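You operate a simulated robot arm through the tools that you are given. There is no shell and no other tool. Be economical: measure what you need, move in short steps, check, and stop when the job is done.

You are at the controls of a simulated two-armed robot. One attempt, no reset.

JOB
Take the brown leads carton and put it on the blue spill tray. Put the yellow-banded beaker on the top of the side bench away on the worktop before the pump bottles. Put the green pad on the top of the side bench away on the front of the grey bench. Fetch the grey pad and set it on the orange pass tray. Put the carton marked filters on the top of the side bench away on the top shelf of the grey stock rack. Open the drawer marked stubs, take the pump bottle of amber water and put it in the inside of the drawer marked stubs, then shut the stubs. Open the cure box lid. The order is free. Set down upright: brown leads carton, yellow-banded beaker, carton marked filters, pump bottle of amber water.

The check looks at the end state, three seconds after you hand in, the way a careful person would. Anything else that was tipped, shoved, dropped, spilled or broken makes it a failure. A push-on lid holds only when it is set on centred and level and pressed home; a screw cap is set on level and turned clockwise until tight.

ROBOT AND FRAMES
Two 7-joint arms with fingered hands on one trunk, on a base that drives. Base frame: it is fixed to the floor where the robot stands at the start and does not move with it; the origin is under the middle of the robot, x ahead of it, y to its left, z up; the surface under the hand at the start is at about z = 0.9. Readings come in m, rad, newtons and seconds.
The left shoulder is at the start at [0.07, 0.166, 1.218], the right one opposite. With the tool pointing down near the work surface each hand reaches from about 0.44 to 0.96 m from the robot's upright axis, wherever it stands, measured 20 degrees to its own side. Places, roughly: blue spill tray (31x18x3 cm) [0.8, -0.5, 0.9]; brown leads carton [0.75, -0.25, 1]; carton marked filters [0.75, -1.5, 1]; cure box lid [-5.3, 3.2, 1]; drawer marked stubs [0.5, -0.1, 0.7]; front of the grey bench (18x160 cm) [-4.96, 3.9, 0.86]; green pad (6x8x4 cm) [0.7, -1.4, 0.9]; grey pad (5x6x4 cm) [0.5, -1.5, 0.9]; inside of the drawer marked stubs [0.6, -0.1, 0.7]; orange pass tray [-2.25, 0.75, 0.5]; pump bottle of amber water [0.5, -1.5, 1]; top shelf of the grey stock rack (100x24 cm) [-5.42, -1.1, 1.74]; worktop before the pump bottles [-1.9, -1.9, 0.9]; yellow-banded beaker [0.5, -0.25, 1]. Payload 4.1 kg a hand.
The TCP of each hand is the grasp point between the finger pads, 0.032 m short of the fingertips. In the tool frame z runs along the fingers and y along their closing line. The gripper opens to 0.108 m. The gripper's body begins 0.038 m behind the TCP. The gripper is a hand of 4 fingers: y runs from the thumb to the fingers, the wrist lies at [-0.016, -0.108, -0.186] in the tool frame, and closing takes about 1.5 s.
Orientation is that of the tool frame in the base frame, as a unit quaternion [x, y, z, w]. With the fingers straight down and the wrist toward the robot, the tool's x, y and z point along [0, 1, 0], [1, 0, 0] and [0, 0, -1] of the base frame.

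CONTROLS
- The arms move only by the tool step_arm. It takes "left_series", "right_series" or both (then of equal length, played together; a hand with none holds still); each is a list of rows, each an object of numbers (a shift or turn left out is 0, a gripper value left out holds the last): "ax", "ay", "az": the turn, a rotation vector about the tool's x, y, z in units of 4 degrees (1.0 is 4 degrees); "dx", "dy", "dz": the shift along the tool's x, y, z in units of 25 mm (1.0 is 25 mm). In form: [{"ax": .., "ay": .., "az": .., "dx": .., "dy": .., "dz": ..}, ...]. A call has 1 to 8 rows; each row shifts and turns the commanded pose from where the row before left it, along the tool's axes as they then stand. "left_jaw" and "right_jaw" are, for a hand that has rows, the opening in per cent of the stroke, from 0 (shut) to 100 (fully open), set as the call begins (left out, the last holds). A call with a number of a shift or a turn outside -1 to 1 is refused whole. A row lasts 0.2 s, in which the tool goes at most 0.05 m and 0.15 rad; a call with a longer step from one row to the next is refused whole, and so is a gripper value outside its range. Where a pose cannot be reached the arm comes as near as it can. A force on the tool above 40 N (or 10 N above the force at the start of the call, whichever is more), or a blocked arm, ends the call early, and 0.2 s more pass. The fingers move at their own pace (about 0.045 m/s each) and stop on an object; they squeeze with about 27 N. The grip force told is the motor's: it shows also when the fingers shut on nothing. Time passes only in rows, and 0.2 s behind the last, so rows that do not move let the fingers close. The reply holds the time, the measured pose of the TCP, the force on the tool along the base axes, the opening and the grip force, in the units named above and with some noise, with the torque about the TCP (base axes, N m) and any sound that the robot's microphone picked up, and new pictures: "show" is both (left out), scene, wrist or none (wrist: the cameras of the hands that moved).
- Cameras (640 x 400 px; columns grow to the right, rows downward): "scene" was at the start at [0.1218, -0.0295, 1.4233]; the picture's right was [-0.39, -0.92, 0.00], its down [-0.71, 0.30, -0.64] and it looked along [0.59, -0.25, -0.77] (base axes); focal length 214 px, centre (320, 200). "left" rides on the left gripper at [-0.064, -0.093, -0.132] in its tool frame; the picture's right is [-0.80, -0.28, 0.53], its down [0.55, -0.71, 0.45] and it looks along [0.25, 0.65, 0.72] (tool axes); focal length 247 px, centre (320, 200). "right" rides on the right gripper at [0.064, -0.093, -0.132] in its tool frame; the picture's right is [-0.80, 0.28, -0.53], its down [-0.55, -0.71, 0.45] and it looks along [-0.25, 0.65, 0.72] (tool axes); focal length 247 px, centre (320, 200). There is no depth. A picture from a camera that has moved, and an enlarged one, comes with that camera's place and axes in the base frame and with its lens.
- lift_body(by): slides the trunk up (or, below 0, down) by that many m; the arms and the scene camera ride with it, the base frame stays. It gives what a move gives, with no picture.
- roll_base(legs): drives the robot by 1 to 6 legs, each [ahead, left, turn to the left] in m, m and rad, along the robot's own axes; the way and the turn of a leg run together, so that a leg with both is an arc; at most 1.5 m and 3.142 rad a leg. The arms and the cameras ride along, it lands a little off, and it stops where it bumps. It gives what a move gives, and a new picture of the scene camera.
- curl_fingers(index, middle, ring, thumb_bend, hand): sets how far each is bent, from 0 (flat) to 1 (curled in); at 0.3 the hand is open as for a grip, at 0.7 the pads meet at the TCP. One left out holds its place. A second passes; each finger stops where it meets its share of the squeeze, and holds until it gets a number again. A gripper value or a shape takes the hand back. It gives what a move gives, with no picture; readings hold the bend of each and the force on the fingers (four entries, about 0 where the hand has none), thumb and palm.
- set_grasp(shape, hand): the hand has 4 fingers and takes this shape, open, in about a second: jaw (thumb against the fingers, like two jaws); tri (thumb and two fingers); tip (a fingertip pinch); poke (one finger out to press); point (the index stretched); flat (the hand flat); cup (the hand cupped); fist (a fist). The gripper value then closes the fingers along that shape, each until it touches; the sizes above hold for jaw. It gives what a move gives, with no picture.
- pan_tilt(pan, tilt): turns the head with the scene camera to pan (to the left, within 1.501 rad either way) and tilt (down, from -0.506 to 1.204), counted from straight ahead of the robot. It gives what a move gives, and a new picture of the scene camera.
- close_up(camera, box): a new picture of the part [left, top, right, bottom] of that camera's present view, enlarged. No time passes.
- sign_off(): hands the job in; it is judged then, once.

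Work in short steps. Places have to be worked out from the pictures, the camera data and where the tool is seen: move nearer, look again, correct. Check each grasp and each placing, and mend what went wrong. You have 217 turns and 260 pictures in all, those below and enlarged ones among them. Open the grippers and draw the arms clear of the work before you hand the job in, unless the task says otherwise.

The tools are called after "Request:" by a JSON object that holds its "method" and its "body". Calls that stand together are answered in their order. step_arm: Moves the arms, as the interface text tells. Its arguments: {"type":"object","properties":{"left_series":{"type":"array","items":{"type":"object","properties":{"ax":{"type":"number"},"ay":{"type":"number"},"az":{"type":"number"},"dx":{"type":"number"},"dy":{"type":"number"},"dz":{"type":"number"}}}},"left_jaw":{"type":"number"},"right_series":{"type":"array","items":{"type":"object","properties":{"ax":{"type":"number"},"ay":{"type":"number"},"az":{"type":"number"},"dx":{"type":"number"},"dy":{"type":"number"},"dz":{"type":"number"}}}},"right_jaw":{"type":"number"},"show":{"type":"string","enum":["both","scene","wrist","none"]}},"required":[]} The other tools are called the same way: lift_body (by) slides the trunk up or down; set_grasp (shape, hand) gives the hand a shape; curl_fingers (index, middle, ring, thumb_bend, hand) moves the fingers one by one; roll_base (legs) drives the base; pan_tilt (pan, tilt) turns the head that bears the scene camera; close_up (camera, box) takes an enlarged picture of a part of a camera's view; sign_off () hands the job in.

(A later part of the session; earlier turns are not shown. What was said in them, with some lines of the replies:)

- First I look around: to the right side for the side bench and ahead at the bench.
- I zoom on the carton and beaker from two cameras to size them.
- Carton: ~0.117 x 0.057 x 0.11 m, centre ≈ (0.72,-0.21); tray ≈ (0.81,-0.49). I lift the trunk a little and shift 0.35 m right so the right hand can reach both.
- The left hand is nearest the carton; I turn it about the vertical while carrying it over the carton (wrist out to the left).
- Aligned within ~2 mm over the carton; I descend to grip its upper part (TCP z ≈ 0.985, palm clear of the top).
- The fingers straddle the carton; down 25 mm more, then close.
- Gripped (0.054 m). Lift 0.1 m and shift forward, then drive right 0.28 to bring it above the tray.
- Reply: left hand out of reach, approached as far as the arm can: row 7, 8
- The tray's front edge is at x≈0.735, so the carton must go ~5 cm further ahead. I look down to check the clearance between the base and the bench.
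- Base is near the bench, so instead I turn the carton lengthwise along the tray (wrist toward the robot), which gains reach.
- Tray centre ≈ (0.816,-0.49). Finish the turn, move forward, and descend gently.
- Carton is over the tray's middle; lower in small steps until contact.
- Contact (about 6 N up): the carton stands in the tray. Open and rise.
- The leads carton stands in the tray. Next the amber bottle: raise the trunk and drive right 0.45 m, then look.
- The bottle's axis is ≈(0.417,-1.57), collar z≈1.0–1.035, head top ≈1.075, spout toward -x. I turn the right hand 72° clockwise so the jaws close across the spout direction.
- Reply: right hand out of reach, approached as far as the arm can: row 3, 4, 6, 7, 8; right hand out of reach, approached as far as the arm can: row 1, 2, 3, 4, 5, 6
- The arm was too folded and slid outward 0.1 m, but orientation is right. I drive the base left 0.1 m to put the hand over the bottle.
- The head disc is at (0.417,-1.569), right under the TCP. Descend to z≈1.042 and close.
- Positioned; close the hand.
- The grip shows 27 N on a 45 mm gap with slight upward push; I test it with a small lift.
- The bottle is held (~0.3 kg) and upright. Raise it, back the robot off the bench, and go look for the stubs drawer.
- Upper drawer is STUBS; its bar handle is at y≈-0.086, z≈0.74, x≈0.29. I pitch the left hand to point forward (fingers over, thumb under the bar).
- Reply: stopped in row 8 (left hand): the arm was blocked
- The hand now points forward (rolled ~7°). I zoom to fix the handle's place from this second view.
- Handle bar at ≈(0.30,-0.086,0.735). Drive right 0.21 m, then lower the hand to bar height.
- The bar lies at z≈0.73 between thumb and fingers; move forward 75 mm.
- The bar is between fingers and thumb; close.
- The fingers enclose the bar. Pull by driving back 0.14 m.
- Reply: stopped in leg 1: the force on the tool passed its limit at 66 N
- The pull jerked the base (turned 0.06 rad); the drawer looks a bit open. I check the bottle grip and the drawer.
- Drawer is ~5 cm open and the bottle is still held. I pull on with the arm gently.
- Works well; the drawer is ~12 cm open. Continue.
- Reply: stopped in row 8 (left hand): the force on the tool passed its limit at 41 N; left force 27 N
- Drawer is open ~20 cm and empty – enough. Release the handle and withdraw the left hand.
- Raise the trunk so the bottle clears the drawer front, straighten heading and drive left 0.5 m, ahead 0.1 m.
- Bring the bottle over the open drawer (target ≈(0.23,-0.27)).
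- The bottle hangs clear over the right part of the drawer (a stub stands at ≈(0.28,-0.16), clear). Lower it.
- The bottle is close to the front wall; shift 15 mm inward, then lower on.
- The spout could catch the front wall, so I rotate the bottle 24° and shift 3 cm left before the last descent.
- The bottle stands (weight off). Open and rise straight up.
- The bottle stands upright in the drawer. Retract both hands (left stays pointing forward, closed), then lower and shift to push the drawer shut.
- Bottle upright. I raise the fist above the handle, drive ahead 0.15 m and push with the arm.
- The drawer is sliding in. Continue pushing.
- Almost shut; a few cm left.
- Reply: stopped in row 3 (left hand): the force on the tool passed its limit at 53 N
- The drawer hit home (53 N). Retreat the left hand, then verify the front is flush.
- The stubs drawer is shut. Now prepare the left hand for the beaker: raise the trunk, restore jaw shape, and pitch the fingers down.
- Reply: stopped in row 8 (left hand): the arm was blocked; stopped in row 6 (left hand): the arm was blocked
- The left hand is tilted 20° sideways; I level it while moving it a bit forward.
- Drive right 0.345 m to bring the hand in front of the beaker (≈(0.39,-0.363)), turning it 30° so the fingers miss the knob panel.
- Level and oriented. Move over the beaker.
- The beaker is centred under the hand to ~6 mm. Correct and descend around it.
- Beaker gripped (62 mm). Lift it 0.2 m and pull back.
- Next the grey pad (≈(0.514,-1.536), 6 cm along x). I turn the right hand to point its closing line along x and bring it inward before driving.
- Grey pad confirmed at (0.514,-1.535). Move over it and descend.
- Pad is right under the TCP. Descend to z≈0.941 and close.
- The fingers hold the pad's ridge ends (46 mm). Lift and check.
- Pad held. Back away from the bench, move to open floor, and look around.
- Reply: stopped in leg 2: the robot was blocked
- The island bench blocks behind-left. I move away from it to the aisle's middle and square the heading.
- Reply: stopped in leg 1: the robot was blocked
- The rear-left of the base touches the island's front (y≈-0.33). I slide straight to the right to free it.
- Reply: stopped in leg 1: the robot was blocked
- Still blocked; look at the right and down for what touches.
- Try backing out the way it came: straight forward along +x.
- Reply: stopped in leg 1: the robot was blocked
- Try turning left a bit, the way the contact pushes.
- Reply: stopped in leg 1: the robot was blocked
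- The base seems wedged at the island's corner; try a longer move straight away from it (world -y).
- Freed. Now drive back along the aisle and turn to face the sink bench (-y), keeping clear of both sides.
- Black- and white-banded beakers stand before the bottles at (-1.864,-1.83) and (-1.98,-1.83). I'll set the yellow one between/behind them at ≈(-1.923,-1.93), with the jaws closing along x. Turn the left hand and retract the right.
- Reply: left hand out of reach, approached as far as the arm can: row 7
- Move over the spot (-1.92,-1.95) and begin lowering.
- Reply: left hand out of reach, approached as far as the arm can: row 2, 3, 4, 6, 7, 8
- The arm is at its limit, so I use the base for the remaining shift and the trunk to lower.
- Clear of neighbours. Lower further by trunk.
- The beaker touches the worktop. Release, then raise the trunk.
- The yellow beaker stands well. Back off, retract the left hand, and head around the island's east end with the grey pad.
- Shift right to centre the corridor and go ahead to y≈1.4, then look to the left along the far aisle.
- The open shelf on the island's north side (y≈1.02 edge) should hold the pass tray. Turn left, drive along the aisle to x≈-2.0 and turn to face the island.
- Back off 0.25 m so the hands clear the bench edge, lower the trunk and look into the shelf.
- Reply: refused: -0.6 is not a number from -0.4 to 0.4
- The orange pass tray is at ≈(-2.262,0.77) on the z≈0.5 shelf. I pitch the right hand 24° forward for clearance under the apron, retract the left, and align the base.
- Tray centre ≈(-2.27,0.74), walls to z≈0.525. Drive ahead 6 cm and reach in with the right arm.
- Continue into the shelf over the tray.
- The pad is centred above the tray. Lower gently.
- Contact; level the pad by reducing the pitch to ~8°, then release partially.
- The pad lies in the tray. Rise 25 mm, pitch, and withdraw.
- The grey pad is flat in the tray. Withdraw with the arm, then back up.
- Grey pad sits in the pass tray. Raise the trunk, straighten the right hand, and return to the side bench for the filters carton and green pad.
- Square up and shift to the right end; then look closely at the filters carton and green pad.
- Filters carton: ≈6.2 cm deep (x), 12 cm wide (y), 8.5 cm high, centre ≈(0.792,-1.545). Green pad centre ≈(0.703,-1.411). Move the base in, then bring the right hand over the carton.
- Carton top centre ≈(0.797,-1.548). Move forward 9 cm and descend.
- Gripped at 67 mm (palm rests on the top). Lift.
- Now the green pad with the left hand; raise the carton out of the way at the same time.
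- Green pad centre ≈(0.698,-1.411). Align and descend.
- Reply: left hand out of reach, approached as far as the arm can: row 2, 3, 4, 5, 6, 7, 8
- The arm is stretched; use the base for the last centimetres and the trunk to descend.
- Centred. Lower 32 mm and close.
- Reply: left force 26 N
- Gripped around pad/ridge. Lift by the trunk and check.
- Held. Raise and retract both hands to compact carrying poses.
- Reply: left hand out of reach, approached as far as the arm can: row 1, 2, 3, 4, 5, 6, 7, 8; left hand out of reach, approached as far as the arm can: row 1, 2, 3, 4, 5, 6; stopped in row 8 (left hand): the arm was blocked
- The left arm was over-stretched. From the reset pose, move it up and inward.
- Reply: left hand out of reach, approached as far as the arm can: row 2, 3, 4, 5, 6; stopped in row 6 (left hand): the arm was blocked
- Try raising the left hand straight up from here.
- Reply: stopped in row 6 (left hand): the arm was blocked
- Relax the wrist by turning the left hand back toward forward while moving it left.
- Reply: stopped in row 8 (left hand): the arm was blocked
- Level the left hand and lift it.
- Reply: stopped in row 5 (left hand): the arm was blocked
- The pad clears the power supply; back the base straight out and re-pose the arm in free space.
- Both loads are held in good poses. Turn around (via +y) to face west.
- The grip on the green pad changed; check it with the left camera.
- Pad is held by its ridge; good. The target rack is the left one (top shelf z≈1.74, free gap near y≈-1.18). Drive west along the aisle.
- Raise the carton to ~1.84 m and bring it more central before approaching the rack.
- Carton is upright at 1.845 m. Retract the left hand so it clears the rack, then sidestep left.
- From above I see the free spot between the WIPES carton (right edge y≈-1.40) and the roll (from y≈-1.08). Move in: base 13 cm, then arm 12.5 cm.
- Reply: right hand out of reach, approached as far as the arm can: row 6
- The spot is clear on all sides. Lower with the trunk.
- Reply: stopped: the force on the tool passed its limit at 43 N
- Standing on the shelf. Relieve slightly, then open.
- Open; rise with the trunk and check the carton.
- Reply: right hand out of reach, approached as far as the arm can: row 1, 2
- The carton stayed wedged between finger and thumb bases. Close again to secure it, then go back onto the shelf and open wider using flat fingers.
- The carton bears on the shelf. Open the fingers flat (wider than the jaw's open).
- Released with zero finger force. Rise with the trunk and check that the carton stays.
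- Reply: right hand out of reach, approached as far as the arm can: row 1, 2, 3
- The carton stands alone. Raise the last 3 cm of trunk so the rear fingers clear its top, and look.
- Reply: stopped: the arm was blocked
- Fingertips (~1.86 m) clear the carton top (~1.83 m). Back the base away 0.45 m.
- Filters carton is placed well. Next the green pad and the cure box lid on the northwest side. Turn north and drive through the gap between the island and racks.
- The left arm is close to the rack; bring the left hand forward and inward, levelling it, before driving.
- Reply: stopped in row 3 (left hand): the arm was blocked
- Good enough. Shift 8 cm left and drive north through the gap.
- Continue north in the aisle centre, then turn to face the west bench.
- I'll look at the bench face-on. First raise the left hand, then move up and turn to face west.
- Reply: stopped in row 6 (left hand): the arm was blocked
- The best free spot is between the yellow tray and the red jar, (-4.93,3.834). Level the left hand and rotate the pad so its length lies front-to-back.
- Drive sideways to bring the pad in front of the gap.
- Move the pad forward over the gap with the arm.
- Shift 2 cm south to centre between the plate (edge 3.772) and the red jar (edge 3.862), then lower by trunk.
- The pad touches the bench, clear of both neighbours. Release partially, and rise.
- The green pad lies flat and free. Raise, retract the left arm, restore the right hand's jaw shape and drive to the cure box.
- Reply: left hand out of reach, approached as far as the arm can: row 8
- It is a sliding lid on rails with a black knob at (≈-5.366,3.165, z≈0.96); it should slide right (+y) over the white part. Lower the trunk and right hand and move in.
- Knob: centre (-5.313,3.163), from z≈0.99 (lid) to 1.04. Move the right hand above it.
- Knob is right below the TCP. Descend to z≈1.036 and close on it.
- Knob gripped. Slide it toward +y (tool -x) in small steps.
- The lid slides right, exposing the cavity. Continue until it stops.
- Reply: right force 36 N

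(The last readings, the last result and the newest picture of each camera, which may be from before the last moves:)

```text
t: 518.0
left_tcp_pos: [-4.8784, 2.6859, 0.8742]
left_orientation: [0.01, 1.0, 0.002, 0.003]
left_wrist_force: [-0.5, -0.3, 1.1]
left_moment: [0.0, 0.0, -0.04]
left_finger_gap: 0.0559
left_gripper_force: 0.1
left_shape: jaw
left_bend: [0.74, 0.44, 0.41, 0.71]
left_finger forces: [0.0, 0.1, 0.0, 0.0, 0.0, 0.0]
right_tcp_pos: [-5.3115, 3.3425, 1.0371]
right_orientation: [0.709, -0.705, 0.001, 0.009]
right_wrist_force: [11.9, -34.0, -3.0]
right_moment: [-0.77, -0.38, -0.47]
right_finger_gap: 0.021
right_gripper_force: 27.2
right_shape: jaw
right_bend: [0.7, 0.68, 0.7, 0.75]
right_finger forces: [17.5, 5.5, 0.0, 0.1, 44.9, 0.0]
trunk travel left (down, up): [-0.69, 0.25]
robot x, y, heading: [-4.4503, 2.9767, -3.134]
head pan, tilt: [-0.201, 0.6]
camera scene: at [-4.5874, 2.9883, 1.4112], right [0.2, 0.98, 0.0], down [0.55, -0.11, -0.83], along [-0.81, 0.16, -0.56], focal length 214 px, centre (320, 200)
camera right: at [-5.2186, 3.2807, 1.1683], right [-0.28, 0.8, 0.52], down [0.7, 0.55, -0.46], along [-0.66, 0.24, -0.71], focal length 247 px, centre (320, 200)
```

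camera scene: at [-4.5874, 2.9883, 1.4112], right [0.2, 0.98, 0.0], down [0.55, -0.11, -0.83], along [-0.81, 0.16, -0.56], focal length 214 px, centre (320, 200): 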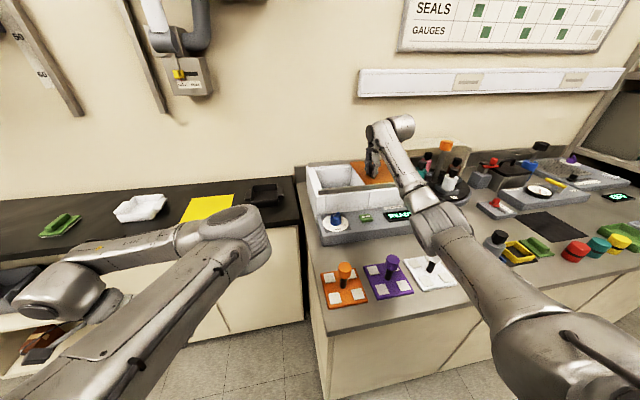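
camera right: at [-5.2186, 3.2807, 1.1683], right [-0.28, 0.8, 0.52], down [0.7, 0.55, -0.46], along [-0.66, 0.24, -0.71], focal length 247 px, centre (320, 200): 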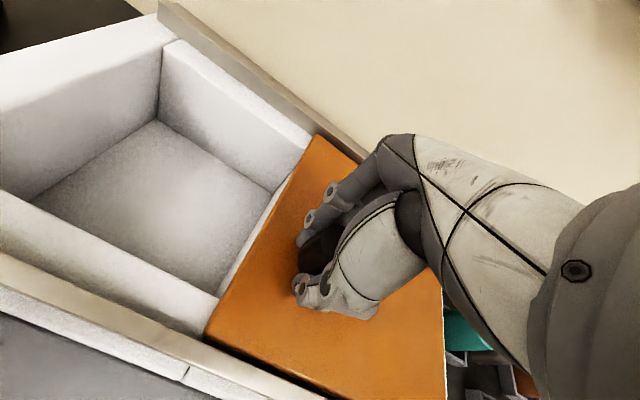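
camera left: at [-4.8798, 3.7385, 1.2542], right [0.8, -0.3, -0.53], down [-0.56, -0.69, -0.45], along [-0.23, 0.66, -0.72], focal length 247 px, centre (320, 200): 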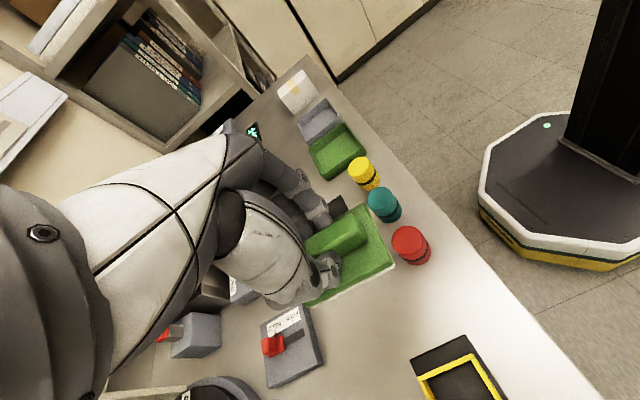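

The lid reached its end stop: fully open. Relax, release and rise.

Request:
{"method": "step_arm", "body": {"right_series": [{"dx": 0.3}, {"dx": 0.2}], "show": "none"}}

Request:
{"method": "step_arm", "body": {"right_series": [{}, {}, {}, {}, {}], "right_jaw": 60, "show": "none"}}

Request:
{"method": "step_arm", "body": {"right_series": [{"dz": -1}, {"dz": -1}, {"dz": -1}, {"dz": -1}, {"dz": -1, "dy": -0.5}, {"dy": -1}, {"dy": -1}, {"dy": -1}], "show": "scene"}}

Request:
{"method": "close_up", "body": {"camera": "scene", "box": [280, 110, 480, 250]}}

```text
t: 518.6
left_tcp_pos: [-4.8796, 2.6923, 0.8764]
left_orientation: [0.012, 1.0, 0.001, 0.003]
left_wrist_force: [-0.8, -0.6, 0.6]
left_moment: [-0.01, 0.01, -0.03]
left_finger_gap: 0.0558
left_gripper_force: 0.1
left_shape: jaw
left_bend: [0.74, 0.44, 0.41, 0.71]
left_finger forces: [0.0, 0.0, 0.0, 0.1, 0.0, 0.0]
right_tcp_pos: [-5.3112, 3.3424, 1.0359]
right_orientation: [-0.706, 0.708, 0.001, -0.008]
right_wrist_force: [3.6, -13.2, -1.3]
right_moment: [-0.25, -0.21, -0.06]
right_finger_gap: 0.021
right_gripper_force: 27.3
right_shape: jaw
right_bend: [0.7, 0.68, 0.7, 0.75]
right_finger forces: [16.3, 6.7, 0.0, 0.1, 36.7, 0.0]
trunk travel left (down, up): [-0.69, 0.25]
robot x, y, heading: [-4.4538, 2.9791, 3.14]
head pan, tilt: [-0.201, 0.6]
```

```text
t: 519.8
left_tcp_pos: [-4.8786, 2.6913, 0.8771]
left_orientation: [0.012, 1.0, 0.0, 0.003]
left_wrist_force: [-0.3, -0.9, 0.3]
left_moment: [0.0, -0.02, -0.01]
left_finger_gap: 0.056
left_gripper_force: 0.1
left_shape: jaw
left_bend: [0.74, 0.44, 0.41, 0.71]
left_finger forces: [0.0, 0.0, 0.1, 0.0, 0.1, 0.0]
right_tcp_pos: [-5.312, 3.3414, 1.0356]
right_orientation: [-0.706, 0.708, 0.0, -0.01]
right_wrist_force: [-1.5, 0.5, 7.6]
right_moment: [0.04, -0.31, 0.04]
right_finger_gap: 0.064
right_gripper_force: 0.2
right_shape: jaw
right_bend: [0.28, 0.41, 0.38, 0.68]
right_finger forces: [0.0, 0.3, 0.0, 0.0, 7.7, 0.0]
trunk travel left (down, up): [-0.69, 0.25]
robot x, y, heading: [-4.4528, 2.9767, -3.14]
head pan, tilt: [-0.201, 0.6]
```

```text
t: 521.6
left_tcp_pos: [-4.8792, 2.6929, 0.8769]
left_orientation: [0.013, 1.0, 0.001, 0.003]
left_wrist_force: [1.0, 0.1, 0.2]
left_moment: [0.03, 0.0, -0.04]
left_finger_gap: 0.056
left_gripper_force: 0.0
left_shape: jaw
left_bend: [0.74, 0.44, 0.41, 0.71]
left_finger forces: [0.0, 0.0, 0.1, 0.0, 0.1, 0.0]
right_tcp_pos: [-5.2219, 3.3424, 1.1596]
right_orientation: [-0.707, 0.708, 0.0, -0.009]
right_wrist_force: [-0.2, 0.0, -0.1]
right_moment: [0.04, -0.01, 0.0]
right_finger_gap: 0.0646
right_gripper_force: 0.0
right_shape: jaw
right_bend: [0.28, 0.41, 0.38, 0.67]
right_finger forces: [0.0, 0.2, 0.0, 0.0, 0.0, 0.0]
trunk travel left (down, up): [-0.69, 0.25]
robot x, y, heading: [-4.4563, 2.9751, -3.138]
head pan, tilt: [-0.201, 0.6]
camera scene: at [-4.5886, 2.9961, 1.4112], right [0.2, 0.98, 0.0], down [0.55, -0.11, -0.83], along [-0.81, 0.16, -0.56], focal length 214 px, centre (320, 200)
```

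scene: 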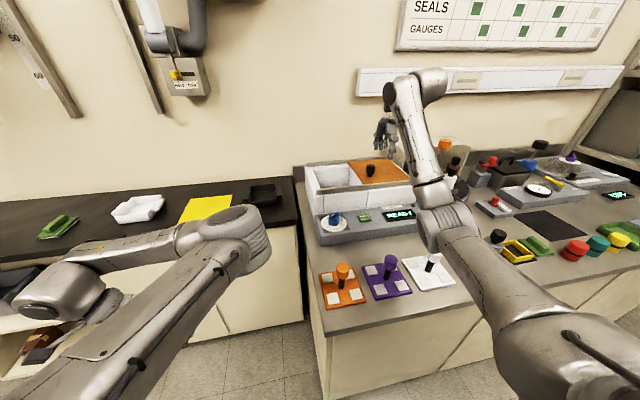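

```text
2.86 times, centred on (380, 180) of scene
camera zoom: at [-4.5886, 2.9961, 1.4112], right [0.2, 0.98, 0.0], down [0.55, -0.11, -0.83], along [-0.81, 0.16, -0.56], focal length 613 px, centre (149, 257)
```

zoom: 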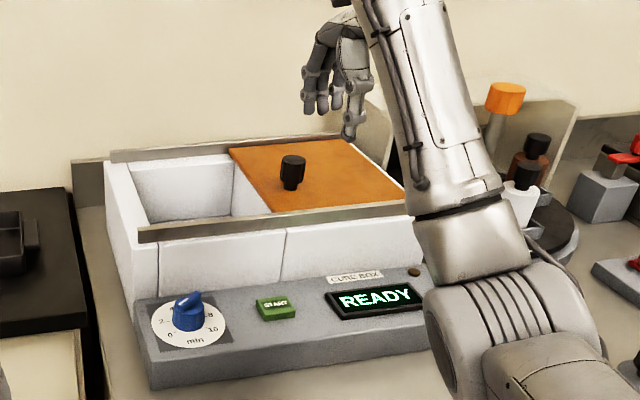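

The cure box lid is fully open. Draw the arms clear and open both hands.

Request:
{"method": "roll_base", "body": {"legs": [[-0.2, 0, 0]]}}

Request:
{"method": "step_arm", "body": {"right_series": [{"dy": -1, "dz": -0.5}, {"dy": -1, "dz": -0.5}, {"dy": -1}, {"dy": -1}, {"dy": -1}, {"dy": -1}], "left_series": [{}, {}, {}, {}, {}, {}], "right_jaw": 100, "left_jaw": 100, "show": "scene"}}

Request:
{"method": "close_up", "body": {"camera": "scene", "box": [270, 120, 640, 320]}}

```text
t: 523.2
left_tcp_pos: [-4.6787, 2.6918, 0.8759]
left_orientation: [0.011, 1.0, 0.0, 0.002]
left_wrist_force: [0.6, 0.6, 0.6]
left_moment: [0.01, 0.01, 0.01]
left_finger_gap: 0.056
left_gripper_force: 0.0
left_shape: jaw
left_bend: [0.74, 0.44, 0.41, 0.71]
left_finger forces: [0.0, 0.0, 0.0, 0.0, 0.0, 0.0]
right_tcp_pos: [-5.0239, 3.3412, 1.158]
right_orientation: [-0.706, 0.708, -0.001, -0.009]
right_wrist_force: [0.2, -0.1, -0.6]
right_moment: [-0.02, 0.0, 0.01]
right_finger_gap: 0.0645
right_gripper_force: 0.0
right_shape: jaw
right_bend: [0.28, 0.41, 0.38, 0.67]
right_finger forces: [0.0, 0.0, 0.0, 0.0, 0.0, 0.0]
trunk travel left (down, up): [-0.69, 0.25]
robot x, y, heading: [-4.2519, 2.9777, -3.141]
head pan, tilt: [-0.201, 0.6]
camera scene: at [-4.3893, 2.996, 1.4111], right [0.2, 0.98, 0.0], down [0.55, -0.11, -0.83], along [-0.81, 0.16, -0.56], focal length 214 px, centre (320, 200)
```

scene: 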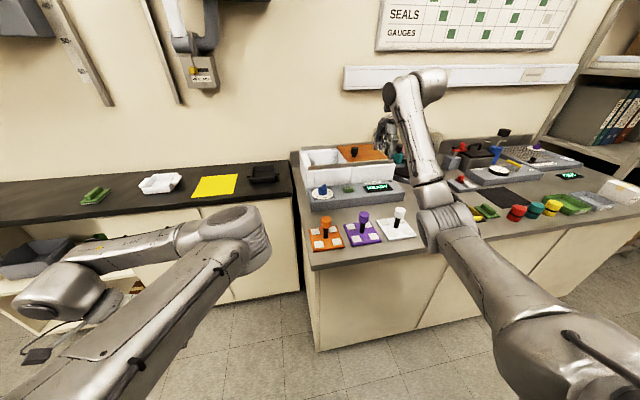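

```text
t: 524.6
left_tcp_pos: [-4.6783, 2.6937, 0.8771]
left_orientation: [0.01, 1.0, 0.0, 0.002]
left_wrist_force: [0.1, -0.7, 0.0]
left_moment: [0.0, 0.01, 0.0]
left_finger_gap: 0.1078
left_gripper_force: 0.0
left_shape: jaw
left_bend: [0.3, 0.3, 0.3, 0.3]
left_finger forces: [0.0, 0.0, 0.0, 0.1, 0.0, 0.0]
right_tcp_pos: [-4.8726, 3.3423, 1.1822]
right_orientation: [0.707, -0.707, 0.0, 0.009]
right_wrist_force: [0.2, -0.5, 0.0]
right_moment: [-0.04, 0.04, 0.03]
right_finger_gap: 0.1077
right_gripper_force: 0.1
right_shape: jaw
right_bend: [0.3, 0.3, 0.3, 0.3]
right_finger forces: [0.1, 0.0, 0.0, 0.1, 0.0, 0.0]
trunk travel left (down, up): [-0.69, 0.25]
robot x, y, heading: [-4.2537, 2.9781, -3.134]
head pan, tilt: [-0.201, 0.6]
camera scene: at [-4.3885, 2.9965, 1.4112], right [0.2, 0.98, 0.0], down [0.55, -0.11, -0.83], along [-0.81, 0.16, -0.56], focal length 214 px, centre (320, 200)
```

scene: 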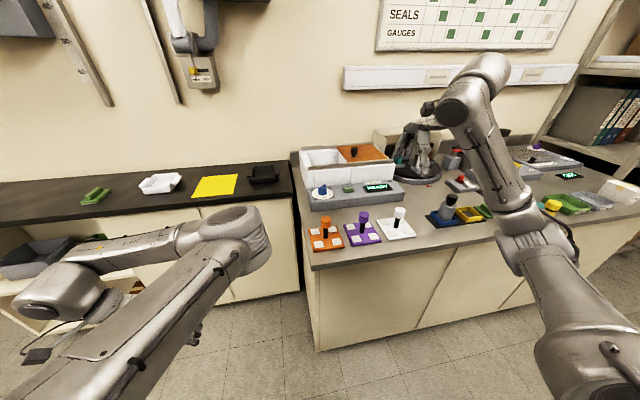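

```text
1.73 times, centred on (455, 220) of scene
camera zoom: at [-4.3885, 2.9965, 1.4112], right [0.2, 0.98, 0.0], down [0.55, -0.11, -0.83], along [-0.81, 0.16, -0.56], focal length 371 px, centre (86, 165)
```

zoom: 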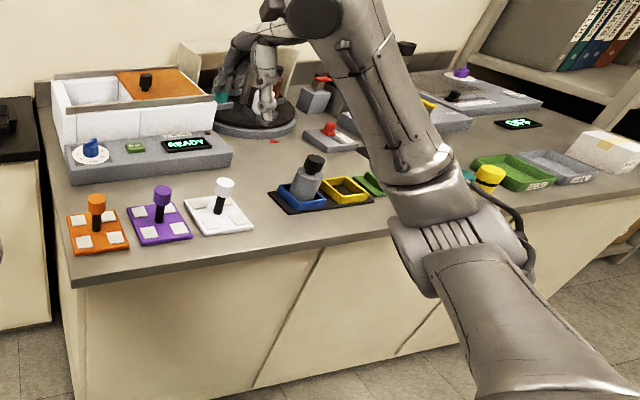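

Everything is in place: the lid is open, the pad is on the bench, both hands are open and clear. I hand in the job.

Request:
{"method": "sign_off", "body": {}}

```text
The job is handed in.
```

I handed the job in with all the steps done. The leads carton, beaker, green pad, grey pad and filters carton are in their places, the amber bottle is in the shut stubs drawer, and the cure box lid is open.

Two things happened on the way. The base bumped the middle bench once and had to be freed. The filters carton came back up with the hand at its first release, so I set it down again and let go cleanly.
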